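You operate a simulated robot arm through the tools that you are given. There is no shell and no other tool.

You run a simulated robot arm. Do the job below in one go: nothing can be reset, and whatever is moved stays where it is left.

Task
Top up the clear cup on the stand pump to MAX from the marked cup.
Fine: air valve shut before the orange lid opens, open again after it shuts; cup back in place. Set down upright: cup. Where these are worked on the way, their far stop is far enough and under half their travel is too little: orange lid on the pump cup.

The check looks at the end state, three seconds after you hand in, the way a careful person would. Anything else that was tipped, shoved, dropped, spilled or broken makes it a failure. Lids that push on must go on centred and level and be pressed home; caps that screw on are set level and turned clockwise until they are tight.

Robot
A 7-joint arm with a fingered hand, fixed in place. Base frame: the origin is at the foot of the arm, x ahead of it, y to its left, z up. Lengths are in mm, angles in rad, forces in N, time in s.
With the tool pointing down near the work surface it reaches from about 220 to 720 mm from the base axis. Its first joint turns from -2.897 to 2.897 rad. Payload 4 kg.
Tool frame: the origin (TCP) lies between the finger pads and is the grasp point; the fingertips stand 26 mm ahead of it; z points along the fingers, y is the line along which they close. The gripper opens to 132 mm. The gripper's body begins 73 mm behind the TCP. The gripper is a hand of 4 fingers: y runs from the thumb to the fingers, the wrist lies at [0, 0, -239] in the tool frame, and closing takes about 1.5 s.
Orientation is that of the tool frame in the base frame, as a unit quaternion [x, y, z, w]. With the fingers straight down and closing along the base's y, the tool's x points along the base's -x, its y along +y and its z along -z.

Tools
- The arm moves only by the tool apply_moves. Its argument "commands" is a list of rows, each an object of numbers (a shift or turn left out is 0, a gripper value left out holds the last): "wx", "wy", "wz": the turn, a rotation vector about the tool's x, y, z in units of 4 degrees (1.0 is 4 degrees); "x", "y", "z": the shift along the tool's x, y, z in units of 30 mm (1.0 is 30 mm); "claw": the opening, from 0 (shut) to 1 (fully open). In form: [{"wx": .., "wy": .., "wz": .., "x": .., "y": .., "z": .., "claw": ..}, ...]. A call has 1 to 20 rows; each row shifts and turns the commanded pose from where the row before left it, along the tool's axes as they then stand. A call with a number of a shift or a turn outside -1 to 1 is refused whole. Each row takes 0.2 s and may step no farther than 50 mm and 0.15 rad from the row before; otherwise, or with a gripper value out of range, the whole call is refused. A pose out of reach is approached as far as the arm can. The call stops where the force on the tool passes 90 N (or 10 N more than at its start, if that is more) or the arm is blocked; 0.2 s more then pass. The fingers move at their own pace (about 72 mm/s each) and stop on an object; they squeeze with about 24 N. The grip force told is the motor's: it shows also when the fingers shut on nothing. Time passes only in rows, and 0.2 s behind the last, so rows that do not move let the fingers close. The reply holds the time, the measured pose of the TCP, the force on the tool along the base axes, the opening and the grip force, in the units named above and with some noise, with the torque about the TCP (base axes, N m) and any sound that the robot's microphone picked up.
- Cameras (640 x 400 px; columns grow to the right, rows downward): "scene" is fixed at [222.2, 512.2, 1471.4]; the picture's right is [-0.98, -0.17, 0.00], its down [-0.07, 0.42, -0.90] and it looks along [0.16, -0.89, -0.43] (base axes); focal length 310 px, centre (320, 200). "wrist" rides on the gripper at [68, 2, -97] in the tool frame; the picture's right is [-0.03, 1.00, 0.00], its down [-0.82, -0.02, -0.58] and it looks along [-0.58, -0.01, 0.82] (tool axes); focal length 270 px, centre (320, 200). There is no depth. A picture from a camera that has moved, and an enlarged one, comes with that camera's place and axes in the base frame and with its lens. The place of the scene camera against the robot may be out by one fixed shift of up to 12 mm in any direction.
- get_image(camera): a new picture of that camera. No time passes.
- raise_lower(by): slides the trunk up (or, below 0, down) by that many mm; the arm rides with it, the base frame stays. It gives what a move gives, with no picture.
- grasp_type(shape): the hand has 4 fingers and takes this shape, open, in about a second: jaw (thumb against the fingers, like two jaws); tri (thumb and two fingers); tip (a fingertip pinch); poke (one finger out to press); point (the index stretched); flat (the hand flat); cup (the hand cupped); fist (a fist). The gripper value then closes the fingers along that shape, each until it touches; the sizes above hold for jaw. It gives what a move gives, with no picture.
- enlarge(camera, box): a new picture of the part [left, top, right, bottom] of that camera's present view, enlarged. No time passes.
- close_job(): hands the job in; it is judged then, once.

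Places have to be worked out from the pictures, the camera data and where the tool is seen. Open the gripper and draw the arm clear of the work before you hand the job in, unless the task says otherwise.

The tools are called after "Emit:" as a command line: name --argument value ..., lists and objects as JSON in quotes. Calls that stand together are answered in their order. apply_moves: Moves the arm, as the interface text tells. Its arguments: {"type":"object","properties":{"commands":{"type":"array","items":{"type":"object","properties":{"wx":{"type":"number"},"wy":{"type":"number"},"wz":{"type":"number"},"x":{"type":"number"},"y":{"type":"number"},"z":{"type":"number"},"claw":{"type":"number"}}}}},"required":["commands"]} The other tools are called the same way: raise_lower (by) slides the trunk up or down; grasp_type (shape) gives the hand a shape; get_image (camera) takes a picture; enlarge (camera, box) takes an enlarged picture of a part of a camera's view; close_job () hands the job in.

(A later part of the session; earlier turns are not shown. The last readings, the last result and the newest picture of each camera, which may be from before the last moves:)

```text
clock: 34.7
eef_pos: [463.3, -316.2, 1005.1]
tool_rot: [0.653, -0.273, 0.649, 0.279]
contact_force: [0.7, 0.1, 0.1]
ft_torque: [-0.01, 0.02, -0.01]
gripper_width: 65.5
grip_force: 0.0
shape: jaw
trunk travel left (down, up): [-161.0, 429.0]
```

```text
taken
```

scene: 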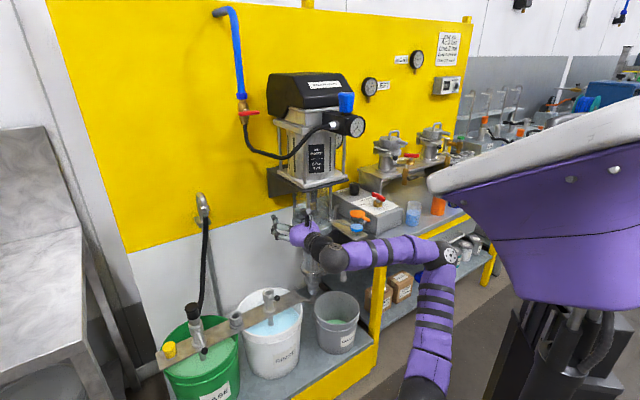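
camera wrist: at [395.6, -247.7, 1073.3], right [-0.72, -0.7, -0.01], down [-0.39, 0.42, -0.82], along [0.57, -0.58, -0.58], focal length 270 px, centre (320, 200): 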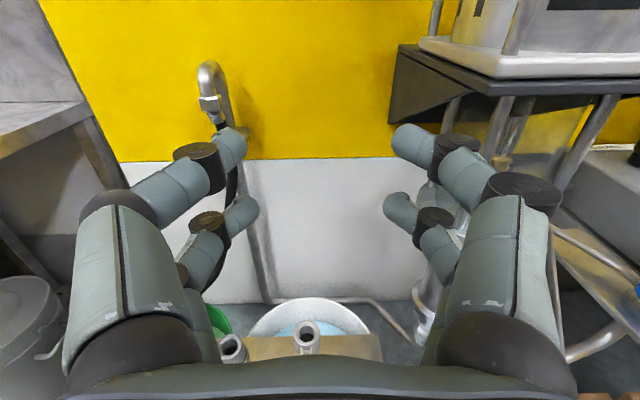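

The camera is now upright on top of the hand. I back up a bit and move right along the wall to look at the orange-lidded cup.

Emit:
apply_moves --commands '[{"z": -0.8}, {"z": -0.3, "y": 0.9}, {"y": 1}, {"y": 1}, {"y": 1}, {"y": 1}, {"y": 1}, {"y": 1}, {"y": 1}, {"y": 1}, {"y": 1}, {"y": 1}, {"y": 0.6}]'

Emit:
get_image --camera "wrist"

Emit:
get_image --camera "scene"

```text
clock: 37.7
eef_pos: [218.9, -539.3, 998.4]
tool_rot: [0.663, -0.262, 0.652, 0.259]
contact_force: [-0.4, -0.3, -0.5]
ft_torque: [0.01, -0.02, 0.0]
gripper_width: 65.8
grip_force: 0.0
shape: jaw
trunk travel left (down, up): [-161.0, 429.0]
stopped in row 13: the arm was blocked; the commanded pose is now the measured one
```

```text
taken
camera wrist: at [148.9, -475.0, 1067.4], right [-0.69, -0.73, -0.02], down [-0.41, 0.42, -0.81], along [0.6, -0.55, -0.59], focal length 270 px, centre (320, 200)
```

wrist: 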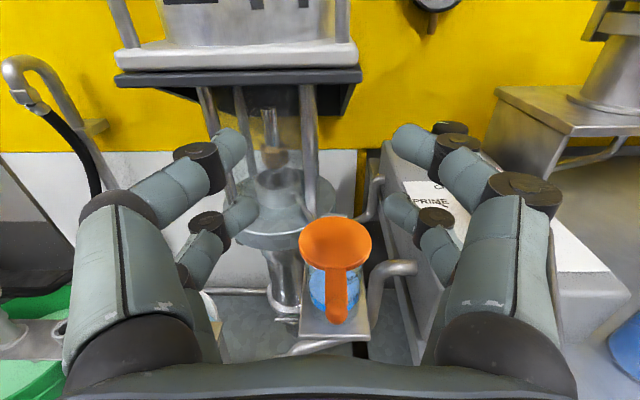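

```text
taken
```

scene: 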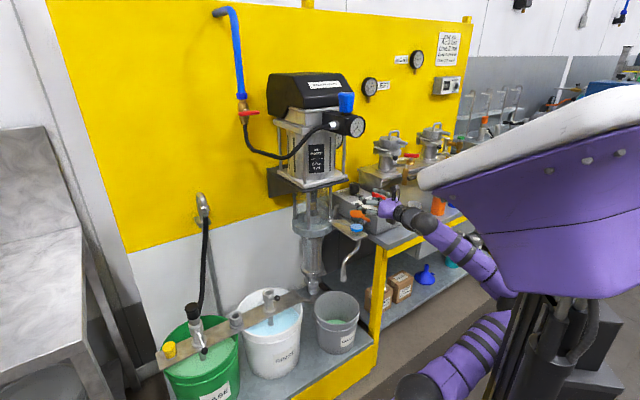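

I have a good view of the lid from above. I enlarge it to measure the lid, tab, hinge and levels.

Emit:
enlarge --camera "wrist" --box '[260, 190, 420, 350]'

Emit:
enlarge --camera "scene" --box '[325, 185, 389, 245]'

Emit:
enlarge --camera "scene" --box '[340, 200, 380, 240]'

```text
2.50 times, centred on (340, 270) of wrist
camera zoom: at [148.9, -475.0, 1067.4], right [-0.69, -0.73, -0.02], down [-0.41, 0.42, -0.81], along [0.6, -0.55, -0.59], focal length 676 px, centre (270, 25)
```

zoom: 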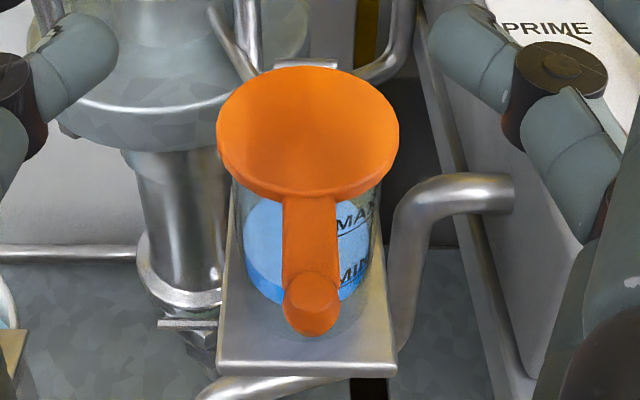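

```text
6.67 times, centred on (357, 215) of scene
camera zoom: at [222.2, 512.2, 1471.4], right [-0.98, -0.17, 0.0], down [-0.07, 0.42, -0.9], along [0.16, -0.89, -0.43], focal length 2063 px, centre (73, 100)
```

zoom: 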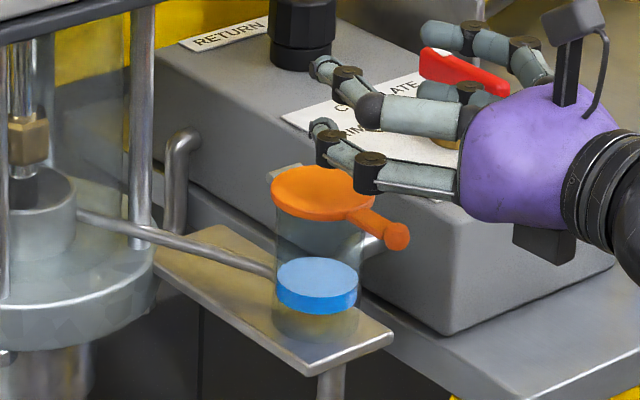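

```text
10.00 times, centred on (360, 220) of scene
camera zoom: at [222.2, 512.2, 1471.4], right [-0.98, -0.17, 0.0], down [-0.07, 0.42, -0.9], along [0.16, -0.89, -0.43], focal length 3095 px, centre (-80, 0)
```

zoom: 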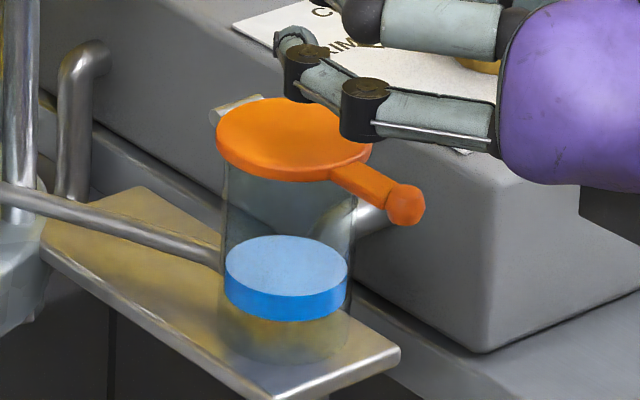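

From this view: lid centre ≈ X'621,Y'-236 (wall-aligned frame), z≈886, tab ball at X'≈554, hinge at X'≈663; MAX line z≈853, MIN≈813, fluid ≈822. I test if the arm can still move right a little from here, where it reported blocked.

Emit:
apply_moves --commands '[{"y": 0.33}]'

Emit:
enlarge --camera "scene" --box '[340, 150, 640, 400]'

```text
clock: 38.1
eef_pos: [212.1, -547.8, 997.7]
tool_rot: [0.662, -0.264, 0.651, 0.26]
contact_force: [-0.4, -0.4, 0.1]
ft_torque: [0.0, -0.03, 0.01]
gripper_width: 65.9
grip_force: 0.2
shape: jaw
trunk travel left (down, up): [-161.0, 429.0]
```

```text
1.60 times, centred on (490, 275) of scene
camera zoom: at [222.2, 512.2, 1471.4], right [-0.98, -0.17, 0.0], down [-0.07, 0.42, -0.9], along [0.16, -0.89, -0.43], focal length 495 px, centre (48, 80)
```

zoom: 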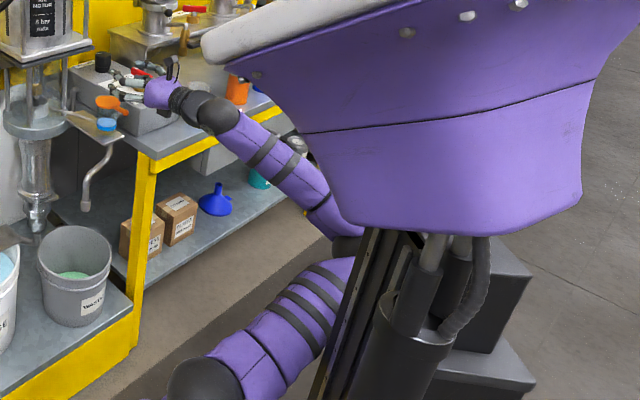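

It moves now (TCP X'537,Y'-237). Before lowering to the lid I back off 45 mm and close the fingers so that they can go under the tab.

Emit:
apply_moves --commands '[{"z": -0.5, "claw": 0}, {"z": -0.5}, {"z": -0.5}, {}, {}, {}]'

Emit:
get_image --camera "wrist"

```text
clock: 38.9
eef_pos: [264.3, -495.9, 1000.0]
tool_rot: [0.677, -0.211, 0.678, 0.197]
contact_force: [0.1, 1.4, -0.6]
ft_torque: [0.04, 0.0, -0.04]
gripper_width: 0.0
grip_force: 16.2
shape: jaw
trunk travel left (down, up): [-161.0, 429.0]
stopped in row 3: the arm was blocked; the commanded pose is now the measured one
```

```text
taken
camera wrist: at [183.2, -445.5, 1067.0], right [-0.55, -0.83, -0.04], down [-0.46, 0.35, -0.81], along [0.69, -0.43, -0.58], focal length 270 px, centre (320, 200)
```

wrist: 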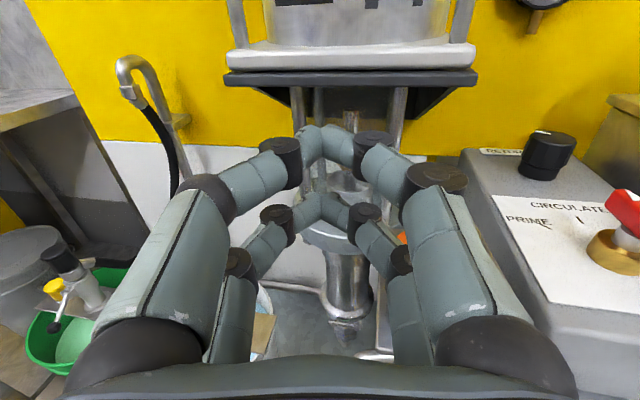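

Retreating hit the arm's limits (elbow near the torso), and the arm swung left. A tool pitched downward gives it more room, so I pitch the fingers down ~45° here in free space and straighten the yaw.

Emit:
apply_moves --commands '[{"wy": -1}, {"wy": -1}, {"wy": -1}, {"wy": -1}, {"wy": -1}, {"wy": -1}, {"wy": -1}, {"wy": -1}, {"wy": -1}, {"wy": -1}, {"wy": -1}]'

Emit:
get_image --camera "wrist"

Emit:
get_image --camera "scene"

```text
clock: 41.3
eef_pos: [252.4, -485.7, 1007.2]
tool_rot: [0.878, -0.274, 0.376, 0.116]
contact_force: [0.2, 0.0, 0.4]
ft_torque: [-0.02, 0.0, 0.0]
gripper_width: 0.0
grip_force: 23.6
shape: jaw
trunk travel left (down, up): [-161.0, 429.0]
```

```text
taken
camera wrist: at [231.8, -474.3, 1123.5], right [-0.58, -0.81, -0.02], down [-0.8, 0.57, -0.19], along [0.17, -0.09, -0.98], focal length 270 px, centre (320, 200)
```

wrist: 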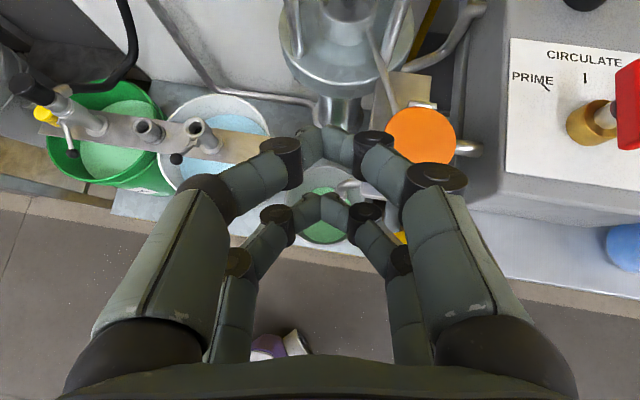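

```text
taken
```

scene: 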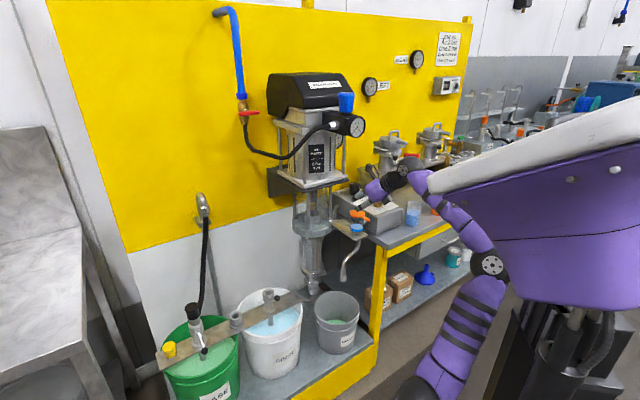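

Now the arm is in a comfortable posture (elbow clear). I correct the yaw to face the wall and lower the trunk 150 mm so the hand is at the height of the lid tab, still 70 mm to its left.

Emit:
apply_moves --commands '[{"wx": -0.95, "wz": 0.91}, {"wx": -0.95, "wz": 0.91}]'

Emit:
raise_lower --by -110

Emit:
get_image --camera "wrist"

Emit:
get_image --camera "scene"

```text
clock: 41.9
eef_pos: [251.4, -485.4, 1007.0]
tool_rot: [0.849, -0.354, 0.363, 0.15]
contact_force: [0.0, -0.1, -0.6]
ft_torque: [0.02, -0.04, 0.02]
gripper_width: 0.0
grip_force: 24.2
shape: jaw
trunk travel left (down, up): [-161.0, 429.0]
```

```text
clock: 43.3
eef_pos: [252.0, -484.1, 897.5]
tool_rot: [0.849, -0.353, 0.364, 0.148]
contact_force: [-0.5, -0.3, -0.9]
ft_torque: [0.03, 0.04, -0.03]
gripper_width: 0.0
grip_force: 23.3
shape: jaw
trunk travel left (down, up): [-51.0, 539.0]
```

```text
taken
camera wrist: at [234.2, -471.0, 1013.1], right [-0.72, -0.69, -0.02], down [-0.68, 0.71, -0.19], along [0.15, -0.12, -0.98], focal length 270 px, centre (320, 200)
```

wrist: 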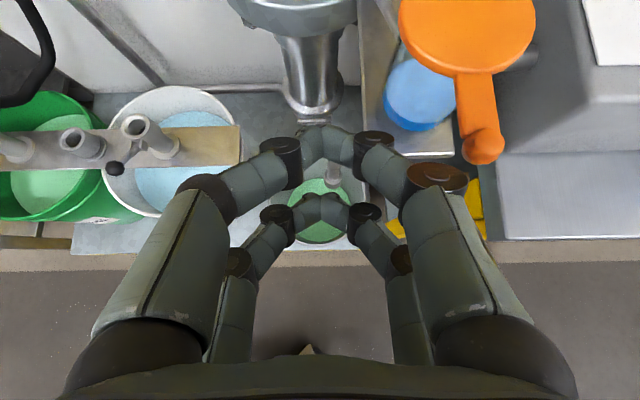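

```text
taken
```

scene: 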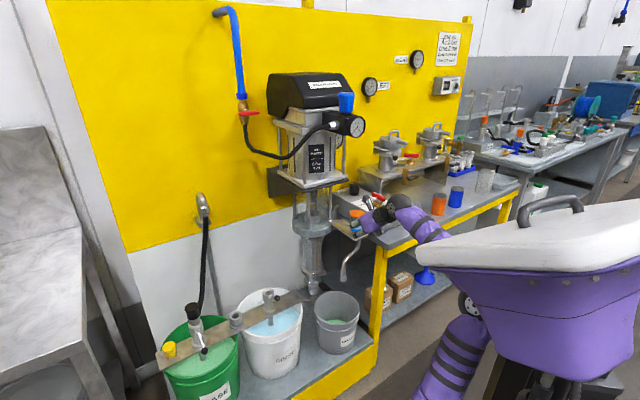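

Using wrist views only, everything agrees: lid centre (X'604,Y'-236,z≈903), tab ball (542,-235,≈900), hinge X'≈640; MAX z≈877, fluid≈845 (scene camera is shifted). I drop slightly below the ball level, then slide right so the closed fingers sit under the tab.

Emit:
raise_lower --by -36

Emit:
apply_moves --commands '[{"x": -0.14, "z": -0.14, "y": 0.5}, {"y": 0.5}, {"y": 0.5}, {"y": 0.45}, {"y": 0.4}]'

Emit:
get_image --camera "wrist"

Emit:
enlarge --camera "scene" --box '[320, 180, 416, 250]'

```text
clock: 44.1
eef_pos: [252.9, -483.6, 861.3]
tool_rot: [0.85, -0.352, 0.364, 0.147]
contact_force: [0.2, -0.5, -0.4]
ft_torque: [-0.02, 0.02, 0.0]
gripper_width: 0.0
grip_force: 24.1
shape: jaw
trunk travel left (down, up): [-15.0, 575.0]
```

```text
clock: 45.3
eef_pos: [198.0, -530.5, 860.3]
tool_rot: [0.849, -0.353, 0.364, 0.149]
contact_force: [0.3, 0.3, 0.8]
ft_torque: [-0.01, 0.05, 0.01]
gripper_width: 0.0
grip_force: 24.0
shape: jaw
trunk travel left (down, up): [-15.0, 575.0]
```

```text
taken
camera wrist: at [180.3, -516.7, 976.3], right [-0.72, -0.69, -0.02], down [-0.68, 0.71, -0.19], along [0.15, -0.12, -0.98], focal length 270 px, centre (320, 200)
```

wrist: 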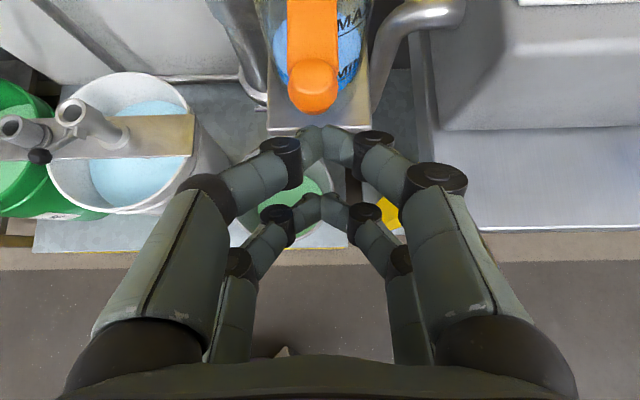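

```text
5.71 times, centred on (368, 215) of scene
camera zoom: at [222.2, 512.2, 1471.4], right [-0.98, -0.17, 0.0], down [-0.07, 0.42, -0.9], along [0.16, -0.89, -0.43], focal length 1768 px, centre (46, 114)
```

zoom: 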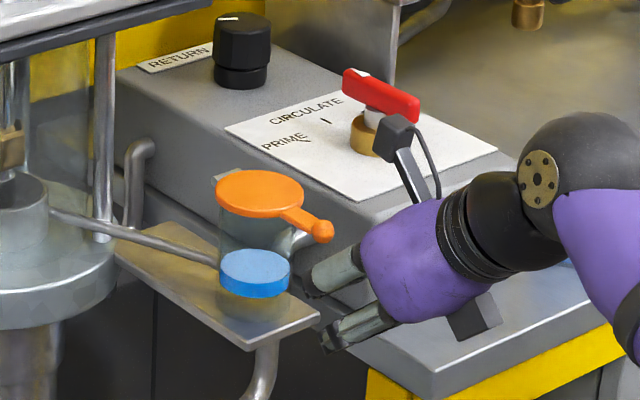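

The tab ball is straight ahead of the fingertips, slightly above. I enlarge the wrist view to judge the closed fingertip shape against the ball before lifting.

Emit:
enlarge --camera "wrist" --box '[230, 30, 430, 230]'

Emit:
enlarge --camera "scene" --box '[345, 195, 393, 235]'

```text
2.00 times, centred on (330, 130) of wrist
camera zoom: at [180.3, -516.7, 976.3], right [-0.72, -0.69, -0.02], down [-0.68, 0.71, -0.19], along [0.15, -0.12, -0.98], focal length 541 px, centre (300, 340)
```

zoom: 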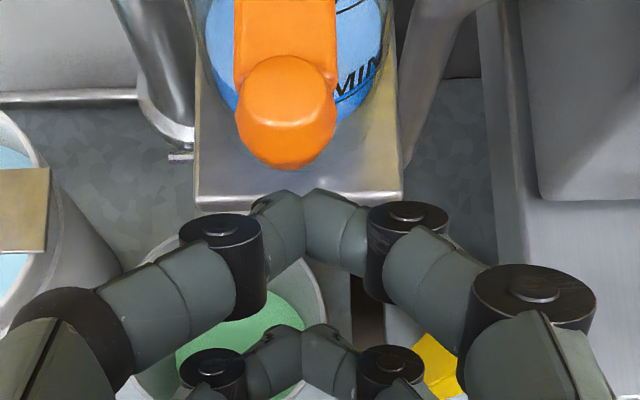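

```text
10.00 times, centred on (369, 215) of scene
camera zoom: at [222.2, 512.2, 1471.4], right [-0.98, -0.17, 0.0], down [-0.07, 0.42, -0.9], along [0.16, -0.89, -0.43], focal length 3095 px, centre (-170, 50)
```

zoom: 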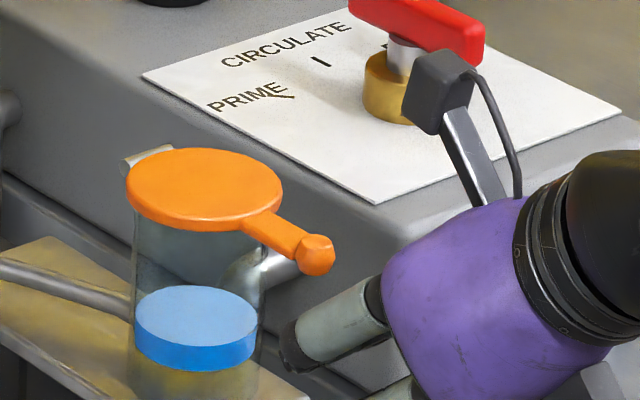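

The closed tips form a solid bridge about 25 mm deep, so I shift slightly back and lift: the ball should ride on the top of the fingertips. First a short lift of ~20° of lid travel to confirm.

Emit:
apply_moves --commands '[{"x": -0.097, "z": -0.18}, {"x": 0.53, "z": -0.41}, {"x": 0.35, "z": -0.25}, {"x": 0.34, "z": -0.25}]'

Emit:
get_image --camera "wrist"

Emit:
enlarge --camera "scene" --box '[335, 180, 399, 235]'

```text
clock: 46.3
eef_pos: [198.0, -531.9, 908.6]
tool_rot: [0.85, -0.352, 0.364, 0.148]
contact_force: [0.1, 0.4, -0.3]
ft_torque: [0.0, -0.04, 0.03]
gripper_width: 0.0
grip_force: 23.9
shape: jaw
trunk travel left (down, up): [-15.0, 575.0]
```

```text
taken
camera wrist: at [180.0, -516.6, 1023.9], right [-0.72, -0.69, -0.02], down [-0.68, 0.71, -0.19], along [0.15, -0.12, -0.98], focal length 270 px, centre (320, 200)
```

wrist: 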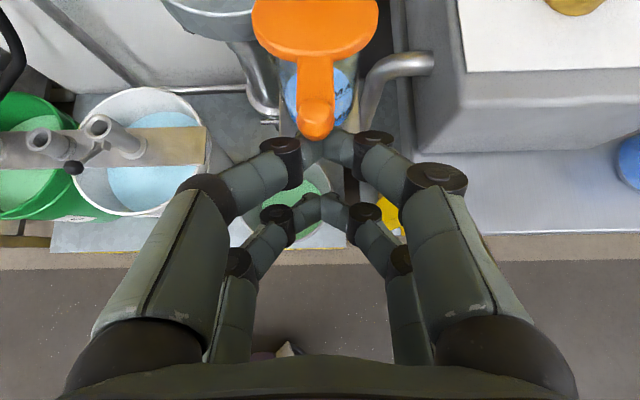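

```text
7.27 times, centred on (367, 208) of scene
camera zoom: at [222.2, 512.2, 1471.4], right [-0.98, -0.17, 0.0], down [-0.07, 0.42, -0.9], along [0.16, -0.89, -0.43], focal length 2251 px, centre (-22, 146)
```

zoom: 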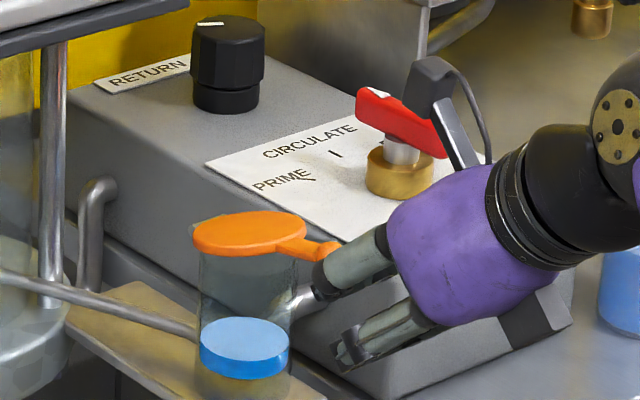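

The lid is lifting with the ball on the fingertips. I continue along the arc to about 60°.

Emit:
apply_moves --commands '[{"x": 0.4, "z": -0.16}, {"x": 0.4, "z": -0.15}, {"x": 0.43, "z": -0.05}, {"x": 0.43, "z": -0.04}, {"x": 0.42, "z": 0.06}, {"x": 0.42, "z": 0.07}]'

Emit:
get_image --camera "wrist"

Emit:
enlarge --camera "scene" --box '[335, 170, 399, 225]'

```text
clock: 47.7
eef_pos: [226.8, -555.2, 958.3]
tool_rot: [0.849, -0.353, 0.365, 0.149]
contact_force: [0.6, 0.2, -1.3]
ft_torque: [0.0, 0.02, -0.01]
gripper_width: 0.0
grip_force: 24.3
shape: jaw
out of reach, approached as far as the arm can: row 5, 6
trunk travel left (down, up): [-15.0, 575.0]
```

```text
taken
camera wrist: at [209.0, -540.9, 1073.7], right [-0.72, -0.69, -0.02], down [-0.68, 0.71, -0.19], along [0.15, -0.12, -0.98], focal length 270 px, centre (320, 200)
```

wrist: 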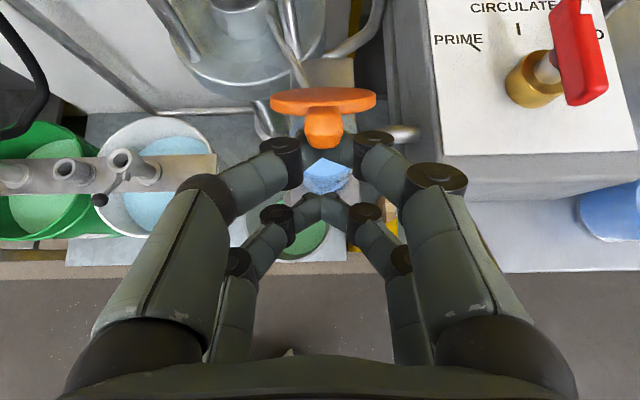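

```text
7.27 times, centred on (367, 198) of scene
camera zoom: at [222.2, 512.2, 1471.4], right [-0.98, -0.17, 0.0], down [-0.07, 0.42, -0.9], along [0.16, -0.89, -0.43], focal length 2251 px, centre (-22, 218)
```

zoom: 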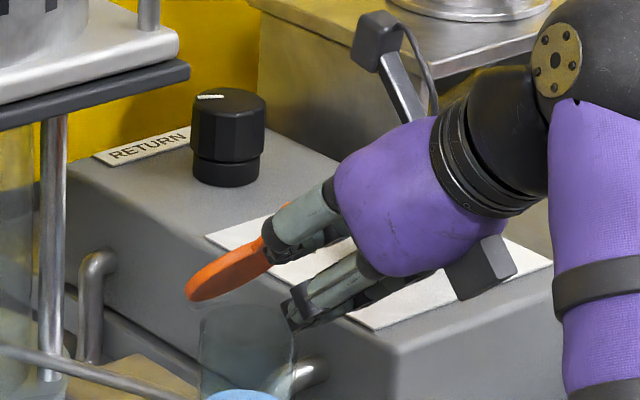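

The lid is at ~55°, but the arm is near its height reach. I pitch the tool up ~30° about the contact (bringing the wrist lower) and then push forward to tip the lid past vertical.

Emit:
apply_moves --commands '[{"wy": 1}, {"wy": 1}, {"wy": 1}, {"wy": 1}, {"wy": 1}, {"wy": 1}, {"wy": 1}]'

Emit:
get_image --camera "wrist"

Emit:
enlarge --camera "scene" --box '[335, 170, 399, 225]'

```text
clock: 49.3
eef_pos: [229.4, -618.8, 1035.2]
tool_rot: [0.736, -0.307, 0.558, 0.229]
contact_force: [0.4, -0.5, -0.2]
ft_torque: [-0.02, 0.01, 0.02]
gripper_width: 0.1
grip_force: 23.5
shape: jaw
out of reach, approached as far as the arm can: row 1, 2, 3, 4, 5, 6, 7
trunk travel left (down, up): [-15.0, 575.0]
```

```text
taken
camera wrist: at [175.8, -568.8, 1127.9], right [-0.71, -0.7, -0.03], down [-0.53, 0.57, -0.63], along [0.46, -0.43, -0.78], focal length 270 px, centre (320, 200)
```

wrist: 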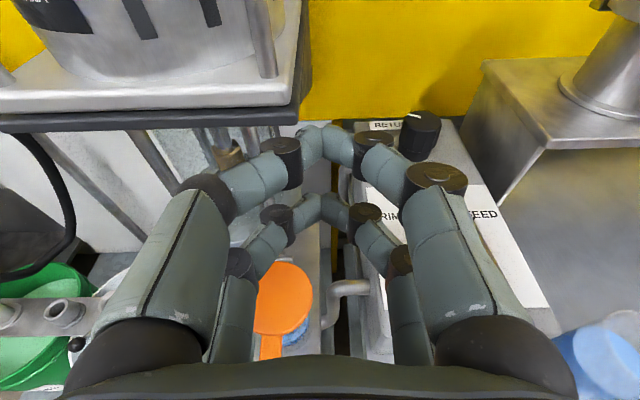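

```text
7.27 times, centred on (367, 198) of scene
camera zoom: at [222.2, 512.2, 1471.4], right [-0.98, -0.17, 0.0], down [-0.07, 0.42, -0.9], along [0.16, -0.89, -0.43], focal length 2251 px, centre (-22, 218)
```

zoom: 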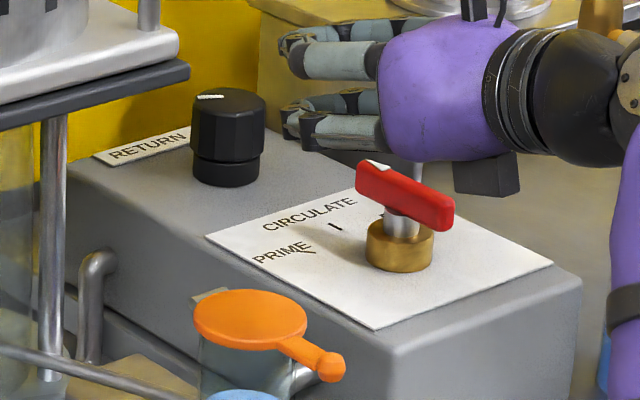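

The out-of-reach pitch let the lid drop shut again and the hand ended up above and to the right; nothing else touched. I raise the trunk so the arm works in mid-range for this.

Emit:
raise_lower --by 100

Emit:
get_image --camera "wrist"

Emit:
get_image --camera "scene"

```text
clock: 50.6
eef_pos: [229.8, -618.2, 1136.7]
tool_rot: [0.737, -0.307, 0.557, 0.229]
contact_force: [-0.3, 0.0, 0.0]
ft_torque: [0.01, -0.01, 0.0]
gripper_width: 0.1
grip_force: 24.3
shape: jaw
trunk travel left (down, up): [-115.0, 475.0]
```

```text
taken
camera wrist: at [175.9, -568.6, 1227.9], right [-0.71, -0.7, -0.03], down [-0.53, 0.57, -0.63], along [0.46, -0.43, -0.78], focal length 270 px, centre (320, 200)
```

wrist: 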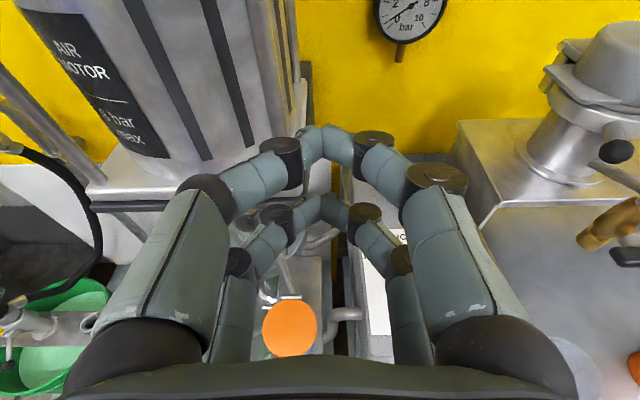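

```text
taken
```

scene: 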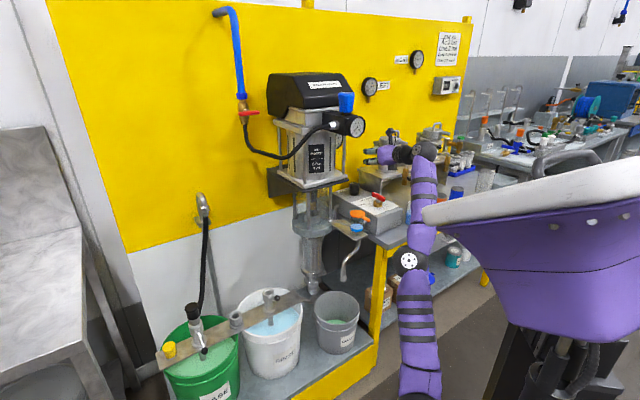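

The arm is stretched almost straight up. I pull back toward the robot and down in small steps to get it bent again.

Emit:
apply_moves --commands '[{"z": -0.5, "x": -0.3}]'

```text
clock: 51.0
eef_pos: [217.5, -613.8, 1139.6]
tool_rot: [0.738, -0.306, 0.557, 0.228]
contact_force: [-0.1, -0.5, -0.2]
ft_torque: [-0.02, 0.0, -0.02]
gripper_width: 0.0
grip_force: 24.5
shape: jaw
out of reach, approached as far as the arm can: row 1
trunk travel left (down, up): [-115.0, 475.0]
```

Still near the straight-arm limit; I keep pulling back in short steps, watching where the hand goes.

Emit:
apply_moves --commands '[{"z": -0.8, "x": -0.4}, {"z": -0.8, "x": -0.4}]'

Emit:
get_image --camera "scene"

```text
clock: 51.6
eef_pos: [180.1, -595.3, 1154.3]
tool_rot: [0.739, -0.306, 0.557, 0.226]
contact_force: [0.4, 0.0, -0.7]
ft_torque: [0.02, 0.0, -0.02]
gripper_width: 0.2
grip_force: 23.8
shape: jaw
out of reach, approached as far as the arm can: row 1, 2
trunk travel left (down, up): [-115.0, 475.0]
```

```text
taken
```

scene: 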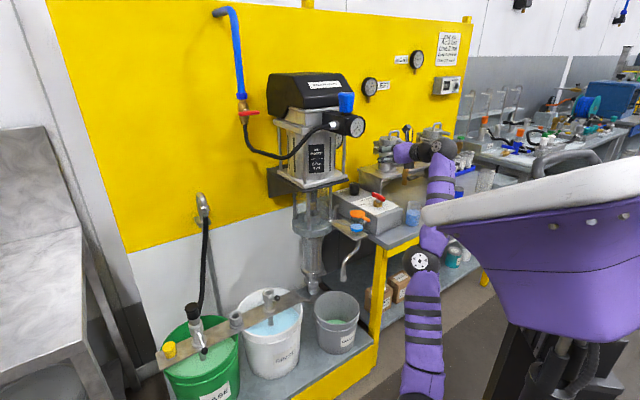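

The commanded pose should be reachable, so maybe the solver is still converging. I let a few still rows pass and see whether the arm settles.

Emit:
apply_moves --commands '[{}, {}, {}]'

```text
clock: 52.4
eef_pos: [178.7, -595.1, 1153.7]
tool_rot: [0.738, -0.307, 0.556, 0.228]
contact_force: [-0.2, 0.1, 0.3]
ft_torque: [0.0, 0.04, 0.02]
gripper_width: 0.1
grip_force: 24.4
shape: jaw
trunk travel left (down, up): [-115.0, 475.0]
```

Each call starts from the measured pose, so I can steer out of this corner. I pitch the tool back down to the earlier good posture (about -44°).

Emit:
apply_moves --commands '[{"wy": -1}, {"wy": -1}, {"wy": -1}, {"wy": -1}, {"wy": -1}, {"wy": -1}, {"wy": -1}]'

Emit:
get_image --camera "scene"

```text
clock: 54.0
eef_pos: [205.4, -554.9, 1054.0]
tool_rot: [0.85, -0.352, 0.362, 0.148]
contact_force: [0.8, 0.1, -0.6]
ft_torque: [0.01, -0.03, 0.0]
gripper_width: 0.0
grip_force: 24.0
shape: jaw
out of reach, approached as far as the arm can: row 1, 2, 3, 4, 5, 6, 7
trunk travel left (down, up): [-115.0, 475.0]
```

```text
taken
```

scene: 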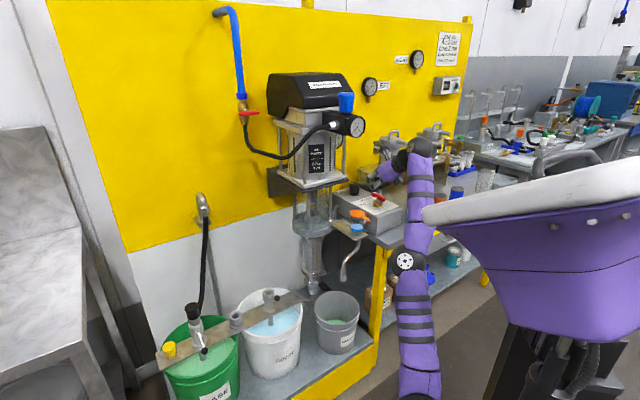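

The arm got stuck in its straight-out branch. Moving outward (away from the base) should re-bend the elbow correctly, so I first shift right, clear of the motor, before raising the trunk.

Emit:
apply_moves --commands '[{"y": 1}, {"y": 1}, {"y": 1}]'

Emit:
raise_lower --by 150

Emit:
get_image --camera "wrist"

Emit:
get_image --camera "scene"

```text
clock: 54.8
eef_pos: [156.1, -589.5, 1026.8]
tool_rot: [0.85, -0.352, 0.363, 0.147]
contact_force: [0.1, 0.1, -0.5]
ft_torque: [0.0, 0.04, 0.02]
gripper_width: 0.2
grip_force: 24.0
shape: jaw
out of reach, approached as far as the arm can: row 1, 2, 3
trunk travel left (down, up): [-115.0, 475.0]
```

```text
clock: 56.6
eef_pos: [156.8, -588.5, 1177.4]
tool_rot: [0.85, -0.353, 0.363, 0.148]
contact_force: [0.0, -0.9, 0.4]
ft_torque: [0.02, 0.03, 0.03]
gripper_width: 0.1
grip_force: 23.7
shape: jaw
trunk travel left (down, up): [-265.0, 325.0]
```

```text
taken
camera wrist: at [139.5, -575.6, 1292.2], right [-0.72, -0.7, -0.02], down [-0.68, 0.71, -0.19], along [0.15, -0.12, -0.98], focal length 270 px, centre (320, 200)
```

wrist: 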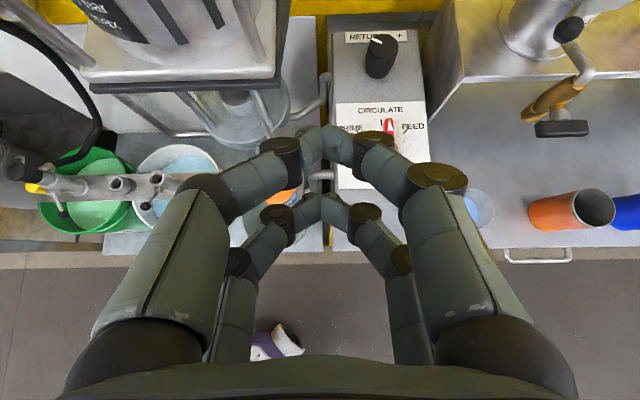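

```text
taken
```

scene: 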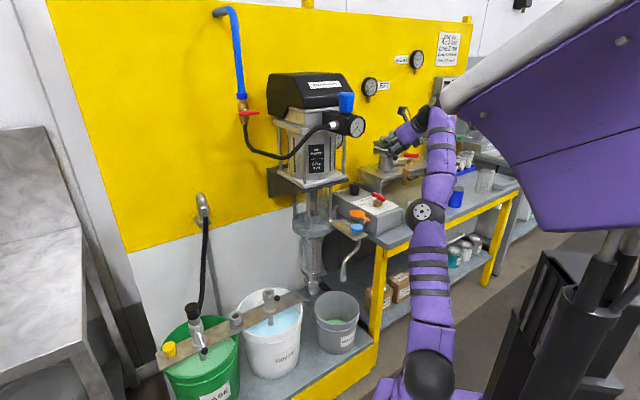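

The hand is high and clear now. I move outward and down over the table (away from the base) so the elbow re-bends the right way.

Emit:
apply_moves --commands '[{"x": 0.05, "y": 0.526, "z": 0.85}, {"x": 0.05, "y": 0.526, "z": 0.85}, {"x": 0.05, "y": 0.526, "z": 0.85}, {"x": 0.05, "y": 0.526, "z": 0.85}]'

Emit:
get_image --camera "scene"

```text
clock: 57.6
eef_pos: [172.9, -666.1, 1094.5]
tool_rot: [0.85, -0.352, 0.363, 0.147]
contact_force: [-1.0, 1.2, 0.1]
ft_torque: [0.02, -0.05, -0.03]
gripper_width: 0.1
grip_force: 24.1
shape: jaw
out of reach, approached as far as the arm can: row 1, 2, 3, 4
trunk travel left (down, up): [-265.0, 325.0]
```

```text
taken
```

scene: 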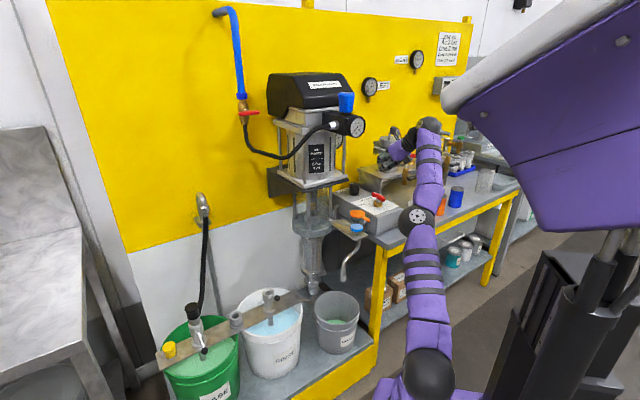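

Still on the boundary; I test whether a straight-down move is now possible.

Emit:
apply_moves --commands '[{"x": -0.72, "z": 0.69}, {"x": -0.72, "z": 0.69}]'

```text
clock: 58.2
eef_pos: [171.4, -696.0, 1055.7]
tool_rot: [0.851, -0.353, 0.361, 0.147]
contact_force: [-0.4, 0.7, 0.4]
ft_torque: [-0.02, 0.03, -0.02]
gripper_width: 0.0
grip_force: 23.9
shape: jaw
out of reach, approached as far as the arm can: row 1, 2
trunk travel left (down, up): [-265.0, 325.0]
```

I look closely at the arm's shape to understand which way the elbow is bent.

Emit:
enlarge --camera "scene" --box '[360, 90, 520, 400]'

Emit:
get_image --camera "wrist"

```text
1.29 times, centred on (440, 245) of scene
camera zoom: at [222.2, 512.2, 1471.4], right [-0.98, -0.17, 0.0], down [-0.07, 0.42, -0.9], along [0.16, -0.89, -0.43], focal length 399 px, centre (165, 142)
```

zoom: 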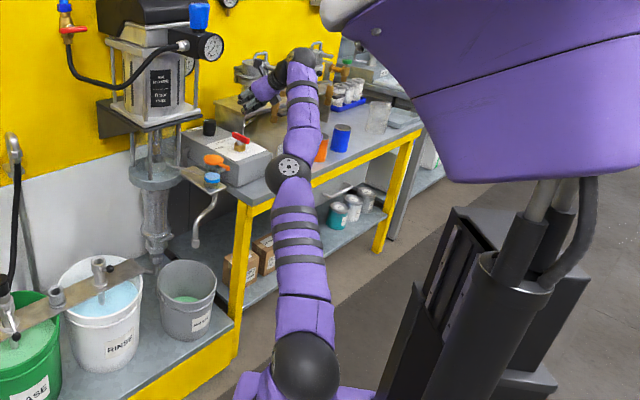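

```text
taken
camera wrist: at [155.3, -682.6, 1170.7], right [-0.72, -0.7, -0.02], down [-0.68, 0.71, -0.19], along [0.15, -0.12, -0.98], focal length 270 px, centre (320, 200)
```

wrist: 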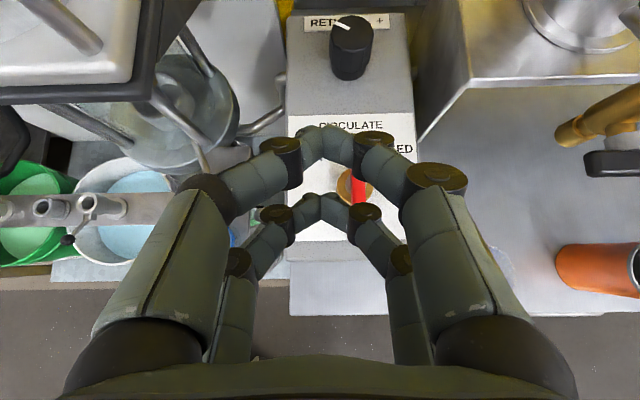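

The arm is almost perfectly straight. I push slightly outward to full extension (to move the elbow off its stop), then will come forward and inward on the correct side.

Emit:
apply_moves --commands '[{"x": 0.87, "y": 0.47}, {"x": 0.87, "y": 0.47}]'

```text
clock: 58.8
eef_pos: [178.2, -696.9, 1059.8]
tool_rot: [0.85, -0.352, 0.363, 0.147]
contact_force: [-0.1, -0.3, -0.3]
ft_torque: [0.01, 0.04, -0.01]
gripper_width: 0.0
grip_force: 24.0
shape: jaw
out of reach, approached as far as the arm can: row 1, 2
trunk travel left (down, up): [-265.0, 325.0]
```

It is at full stretch. I raise the trunk so there is room below, then come straight down so the elbow must bend.

Emit:
raise_lower --by 300

Emit:
apply_moves --commands '[{"x": -0.72, "z": 0.69}, {"x": -0.72, "z": 0.69}, {"x": -0.72, "z": 0.69}, {"x": -0.72, "z": 0.69}]'

Emit:
get_image --camera "scene"

```text
clock: 61.8
eef_pos: [178.0, -697.1, 1359.5]
tool_rot: [0.85, -0.353, 0.363, 0.147]
contact_force: [0.4, 0.4, 0.0]
ft_torque: [-0.01, 0.03, 0.01]
gripper_width: 0.2
grip_force: 24.1
shape: jaw
trunk travel left (down, up): [-565.0, 25.0]
```

```text
clock: 62.8
eef_pos: [177.5, -747.0, 1267.9]
tool_rot: [0.851, -0.352, 0.363, 0.146]
contact_force: [1.1, 0.8, -0.6]
ft_torque: [0.01, -0.01, 0.0]
gripper_width: 0.0
grip_force: 24.1
shape: jaw
out of reach, approached as far as the arm can: row 1, 2, 3, 4
trunk travel left (down, up): [-565.0, 25.0]
```

```text
taken
```

scene: 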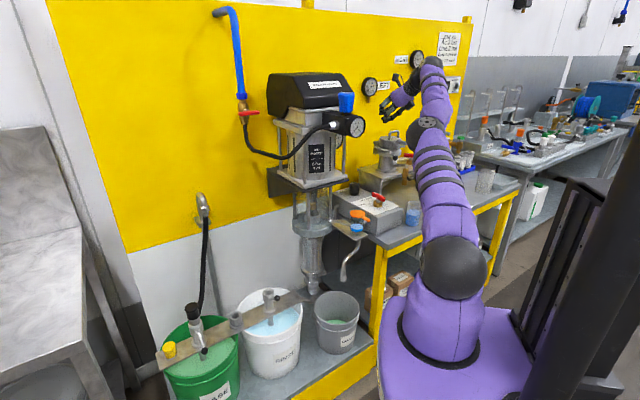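

The arm keeps sliding on its reach limit. I command a longer inward pull (about 210 mm toward the shoulder) in one call with hold rows, so that the elbow gets a strong reason to bend.

Emit:
apply_moves --commands '[{"x": -0.8, "y": -0.55, "z": -0.19}, {"x": -0.8, "y": -0.55, "z": -0.19}, {"x": -0.8, "y": -0.55, "z": -0.19}, {"x": -0.8, "y": -0.55, "z": -0.19}, {"x": -0.8, "y": -0.55, "z": -0.19}, {"x": -0.8, "y": -0.55, "z": -0.19}, {"x": -0.8, "y": -0.55, "z": -0.19}, {}, {}, {}, {}, {}]'

Emit:
get_image --camera "scene"

```text
clock: 65.4
eef_pos: [175.4, -748.9, 1268.6]
tool_rot: [0.85, -0.352, 0.364, 0.147]
contact_force: [0.2, 0.3, -0.4]
ft_torque: [0.0, 0.0, 0.0]
gripper_width: 0.2
grip_force: 23.7
shape: jaw
out of reach, approached as far as the arm can: row 1, 2, 3, 4, 5, 6, 7
trunk travel left (down, up): [-565.0, 25.0]
```

```text
taken
```

scene: 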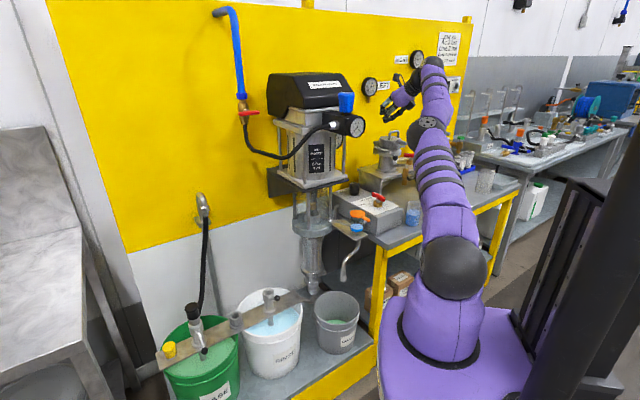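

No motion at all: radial pulls don't work there. The elbow sat to the right side when it was bent earlier, so a sideways move to the left should bend it; I first slide right (free air), then left with some inward.

Emit:
apply_moves --commands '[{"x": -0.44, "y": 0.777, "z": -0.467}, {"x": -0.44, "y": 0.777, "z": -0.467}, {"x": -0.44, "y": 0.777, "z": -0.467}, {"x": -0.44, "y": 0.777, "z": -0.467}, {"x": -0.44, "y": 0.777, "z": -0.467}]'

Emit:
apply_moves --commands '[{"x": 0.038, "y": -0.942, "z": 0.335}, {"x": 0.038, "y": -0.942, "z": 0.335}, {"x": 0.038, "y": -0.942, "z": 0.335}, {"x": 0.038, "y": -0.942, "z": 0.335}]'

Emit:
get_image --camera "scene"

```text
clock: 66.6
eef_pos: [33.9, -737.1, 1255.0]
tool_rot: [0.85, -0.352, 0.363, 0.147]
contact_force: [-0.6, 1.3, -0.1]
ft_torque: [-0.01, 0.02, -0.03]
gripper_width: 0.2
grip_force: 24.4
shape: jaw
out of reach, approached as far as the arm can: row 2, 3, 4, 5
trunk travel left (down, up): [-565.0, 25.0]
```

```text
clock: 67.6
eef_pos: [137.7, -679.0, 1230.8]
tool_rot: [0.85, -0.352, 0.363, 0.147]
contact_force: [0.8, -0.5, -1.0]
ft_torque: [-0.05, -0.01, -0.02]
gripper_width: 0.0
grip_force: 24.5
shape: jaw
trunk travel left (down, up): [-565.0, 25.0]
```

```text
taken
```

scene: 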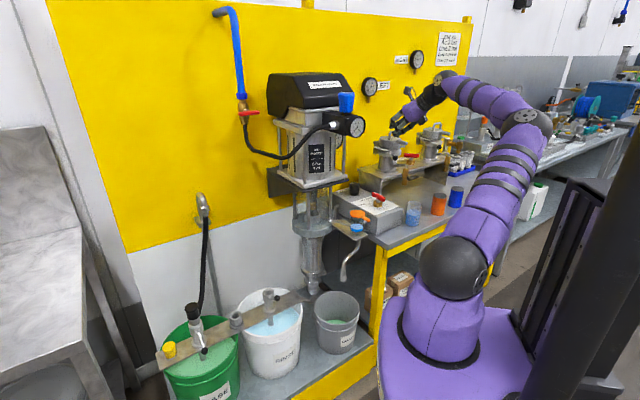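

The elbow is bent properly again. I pull in toward a pose in front of the lid and lower the trunk so the arm works mid-range.

Emit:
apply_moves --commands '[{"x": -0.52, "y": -0.65, "z": -0.54}, {"x": -0.52, "y": -0.65, "z": -0.54}, {"x": -0.52, "y": -0.65, "z": -0.54}, {"x": -0.52, "y": -0.65, "z": -0.54}]'

Emit:
raise_lower --by -290

Emit:
get_image --camera "wrist"

Emit:
get_image --camera "scene"

```text
clock: 68.6
eef_pos: [127.6, -559.0, 1231.5]
tool_rot: [0.85, -0.352, 0.364, 0.147]
contact_force: [0.8, -0.4, -0.4]
ft_torque: [0.0, 0.01, 0.02]
gripper_width: 0.0
grip_force: 23.6
shape: jaw
trunk travel left (down, up): [-565.0, 25.0]
```

```text
clock: 71.5
eef_pos: [144.1, -557.0, 944.0]
tool_rot: [0.857, -0.338, 0.359, 0.15]
contact_force: [0.6, -0.4, -0.1]
ft_torque: [-0.02, 0.02, 0.0]
gripper_width: 0.0
grip_force: 23.9
shape: jaw
trunk travel left (down, up): [-275.0, 315.0]
```

```text
taken
camera wrist: at [129.3, -542.8, 1060.2], right [-0.7, -0.71, 0.0], down [-0.7, 0.69, -0.18], along [0.13, -0.12, -0.98], focal length 270 px, centre (320, 200)
```

wrist: 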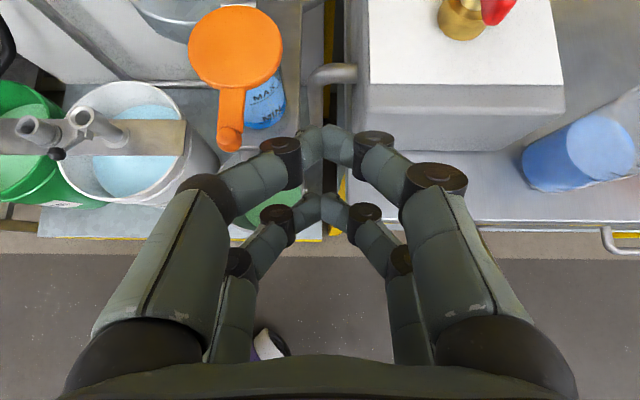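

```text
taken
```

scene: 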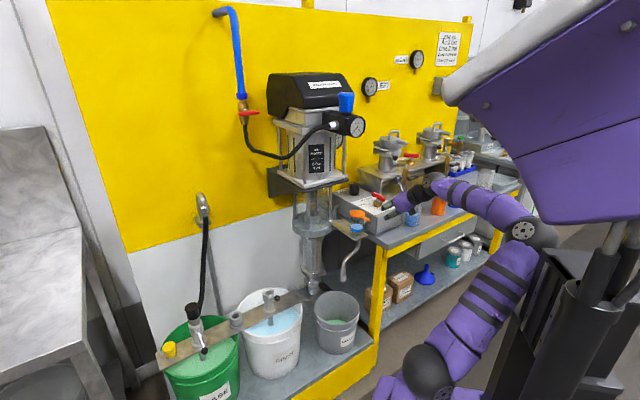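

The trunk move shifted the pose slightly but all is clear: ball at (542,-235,900) again. I line up behind and below the tab.

Emit:
apply_moves --commands '[{"x": -0.16, "y": -0.94, "z": -0.18}, {"x": -0.16, "y": -0.94, "z": -0.18}, {"x": -0.653, "y": -0.013, "z": 0.635}, {"x": -0.653, "y": -0.013, "z": 0.635}, {"x": -0.653, "y": -0.013, "z": 0.635}]'

Emit:
get_image --camera "wrist"

Emit:
enlarge --camera "scene" --box '[335, 180, 431, 240]'

```text
clock: 72.7
eef_pos: [180.8, -504.3, 859.5]
tool_rot: [0.855, -0.336, 0.369, 0.138]
contact_force: [0.0, -0.4, 0.6]
ft_torque: [0.0, 0.01, -0.01]
gripper_width: 0.0
grip_force: 24.2
shape: jaw
trunk travel left (down, up): [-275.0, 315.0]
```

```text
taken
camera wrist: at [162.2, -491.9, 974.4], right [-0.69, -0.73, -0.03], down [-0.71, 0.68, -0.19], along [0.16, -0.11, -0.98], focal length 270 px, centre (320, 200)
```

wrist: 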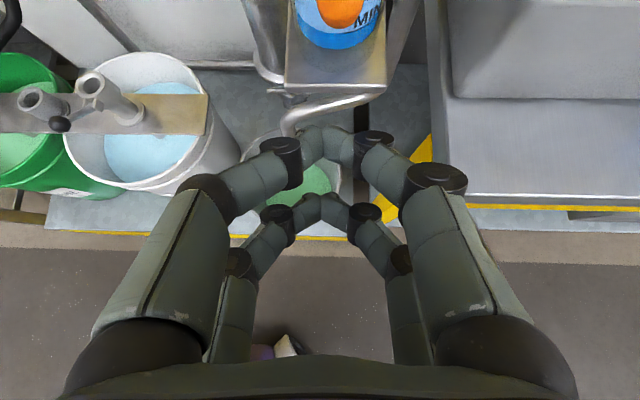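

```text
6.67 times, centred on (383, 210) of scene
camera zoom: at [222.2, 512.2, 1471.4], right [-0.98, -0.17, 0.0], down [-0.07, 0.42, -0.9], along [0.16, -0.89, -0.43], focal length 2063 px, centre (-100, 133)
```

zoom: 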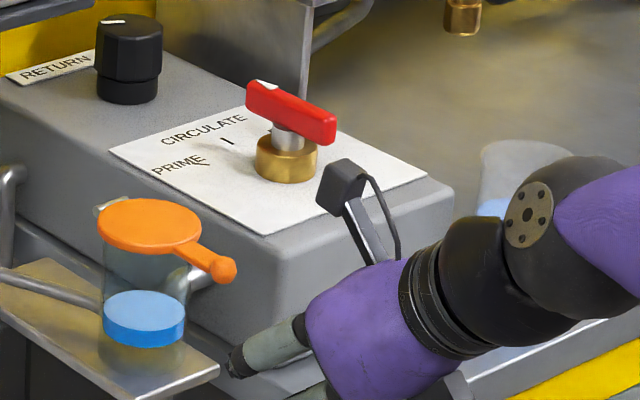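

Aligned. I shift right a few mm, slide forward under the tab and lift along the arc to about 60°.

Emit:
apply_moves --commands '[{"y": 0.22}, {"x": 0.55, "z": 0.58}, {"x": 0.55, "z": -0.386}, {"x": 0.69, "z": -0.503}, {"x": 0.79, "z": -0.307}, {"x": 0.85, "z": -0.087}]'

Emit:
get_image --camera "wrist"

Emit:
enlarge --camera "scene" --box '[335, 170, 415, 230]'

```text
clock: 74.1
eef_pos: [192.7, -553.1, 950.0]
tool_rot: [0.85, -0.353, 0.363, 0.147]
contact_force: [-0.3, -0.3, 0.0]
ft_torque: [-0.01, 0.03, 0.01]
gripper_width: 0.0
grip_force: 24.4
shape: jaw
trunk travel left (down, up): [-275.0, 315.0]
```

```text
taken
camera wrist: at [176.2, -540.1, 1065.1], right [-0.72, -0.69, -0.02], down [-0.68, 0.71, -0.19], along [0.15, -0.12, -0.98], focal length 270 px, centre (320, 200)
```

wrist: 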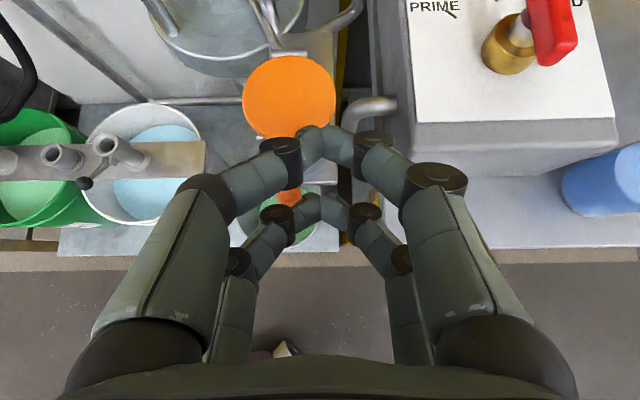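

```text
6.67 times, centred on (375, 200) of scene
camera zoom: at [222.2, 512.2, 1471.4], right [-0.98, -0.17, 0.0], down [-0.07, 0.42, -0.9], along [0.16, -0.89, -0.43], focal length 2063 px, centre (-47, 200)
```

zoom: 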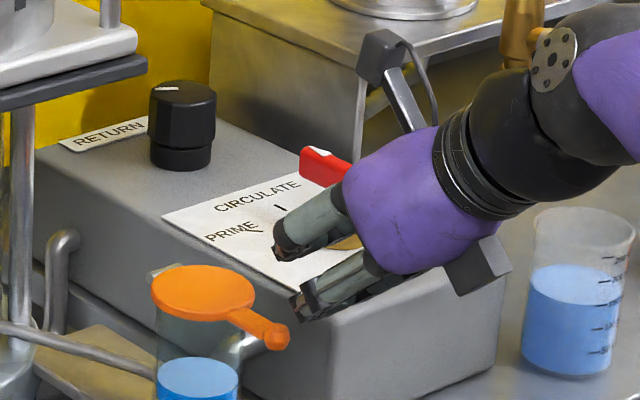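

I missed: after the trunk move the commanded pose was ~20 mm further right than measured, so the fingers passed beside the tab and the lid stayed shut. I back off, shift left 20 mm and go down again.

Emit:
apply_moves --commands '[{"x": -0.54, "z": -0.57}, {"x": -0.54, "z": -0.57}, {"y": -0.67}, {"x": -0.707, "z": 0.676}, {"x": -0.707, "z": 0.676}, {"x": -0.707, "z": 0.676}, {}]'

Emit:
get_image --camera "wrist"

```text
clock: 75.7
eef_pos: [174.2, -504.9, 865.7]
tool_rot: [0.856, -0.347, 0.348, 0.163]
contact_force: [-0.1, 0.1, 0.8]
ft_torque: [0.04, -0.01, 0.01]
gripper_width: 0.0
grip_force: 23.7
shape: jaw
trunk travel left (down, up): [-275.0, 315.0]
```

```text
taken
camera wrist: at [163.2, -489.1, 982.3], right [-0.72, -0.69, 0.02], down [-0.69, 0.71, -0.17], along [0.11, -0.14, -0.98], focal length 270 px, centre (320, 200)
```

wrist: 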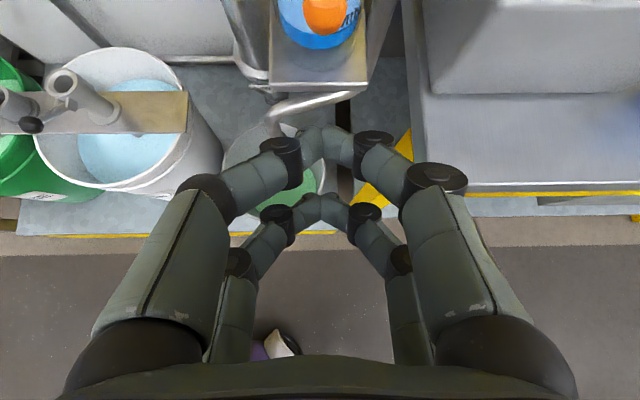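

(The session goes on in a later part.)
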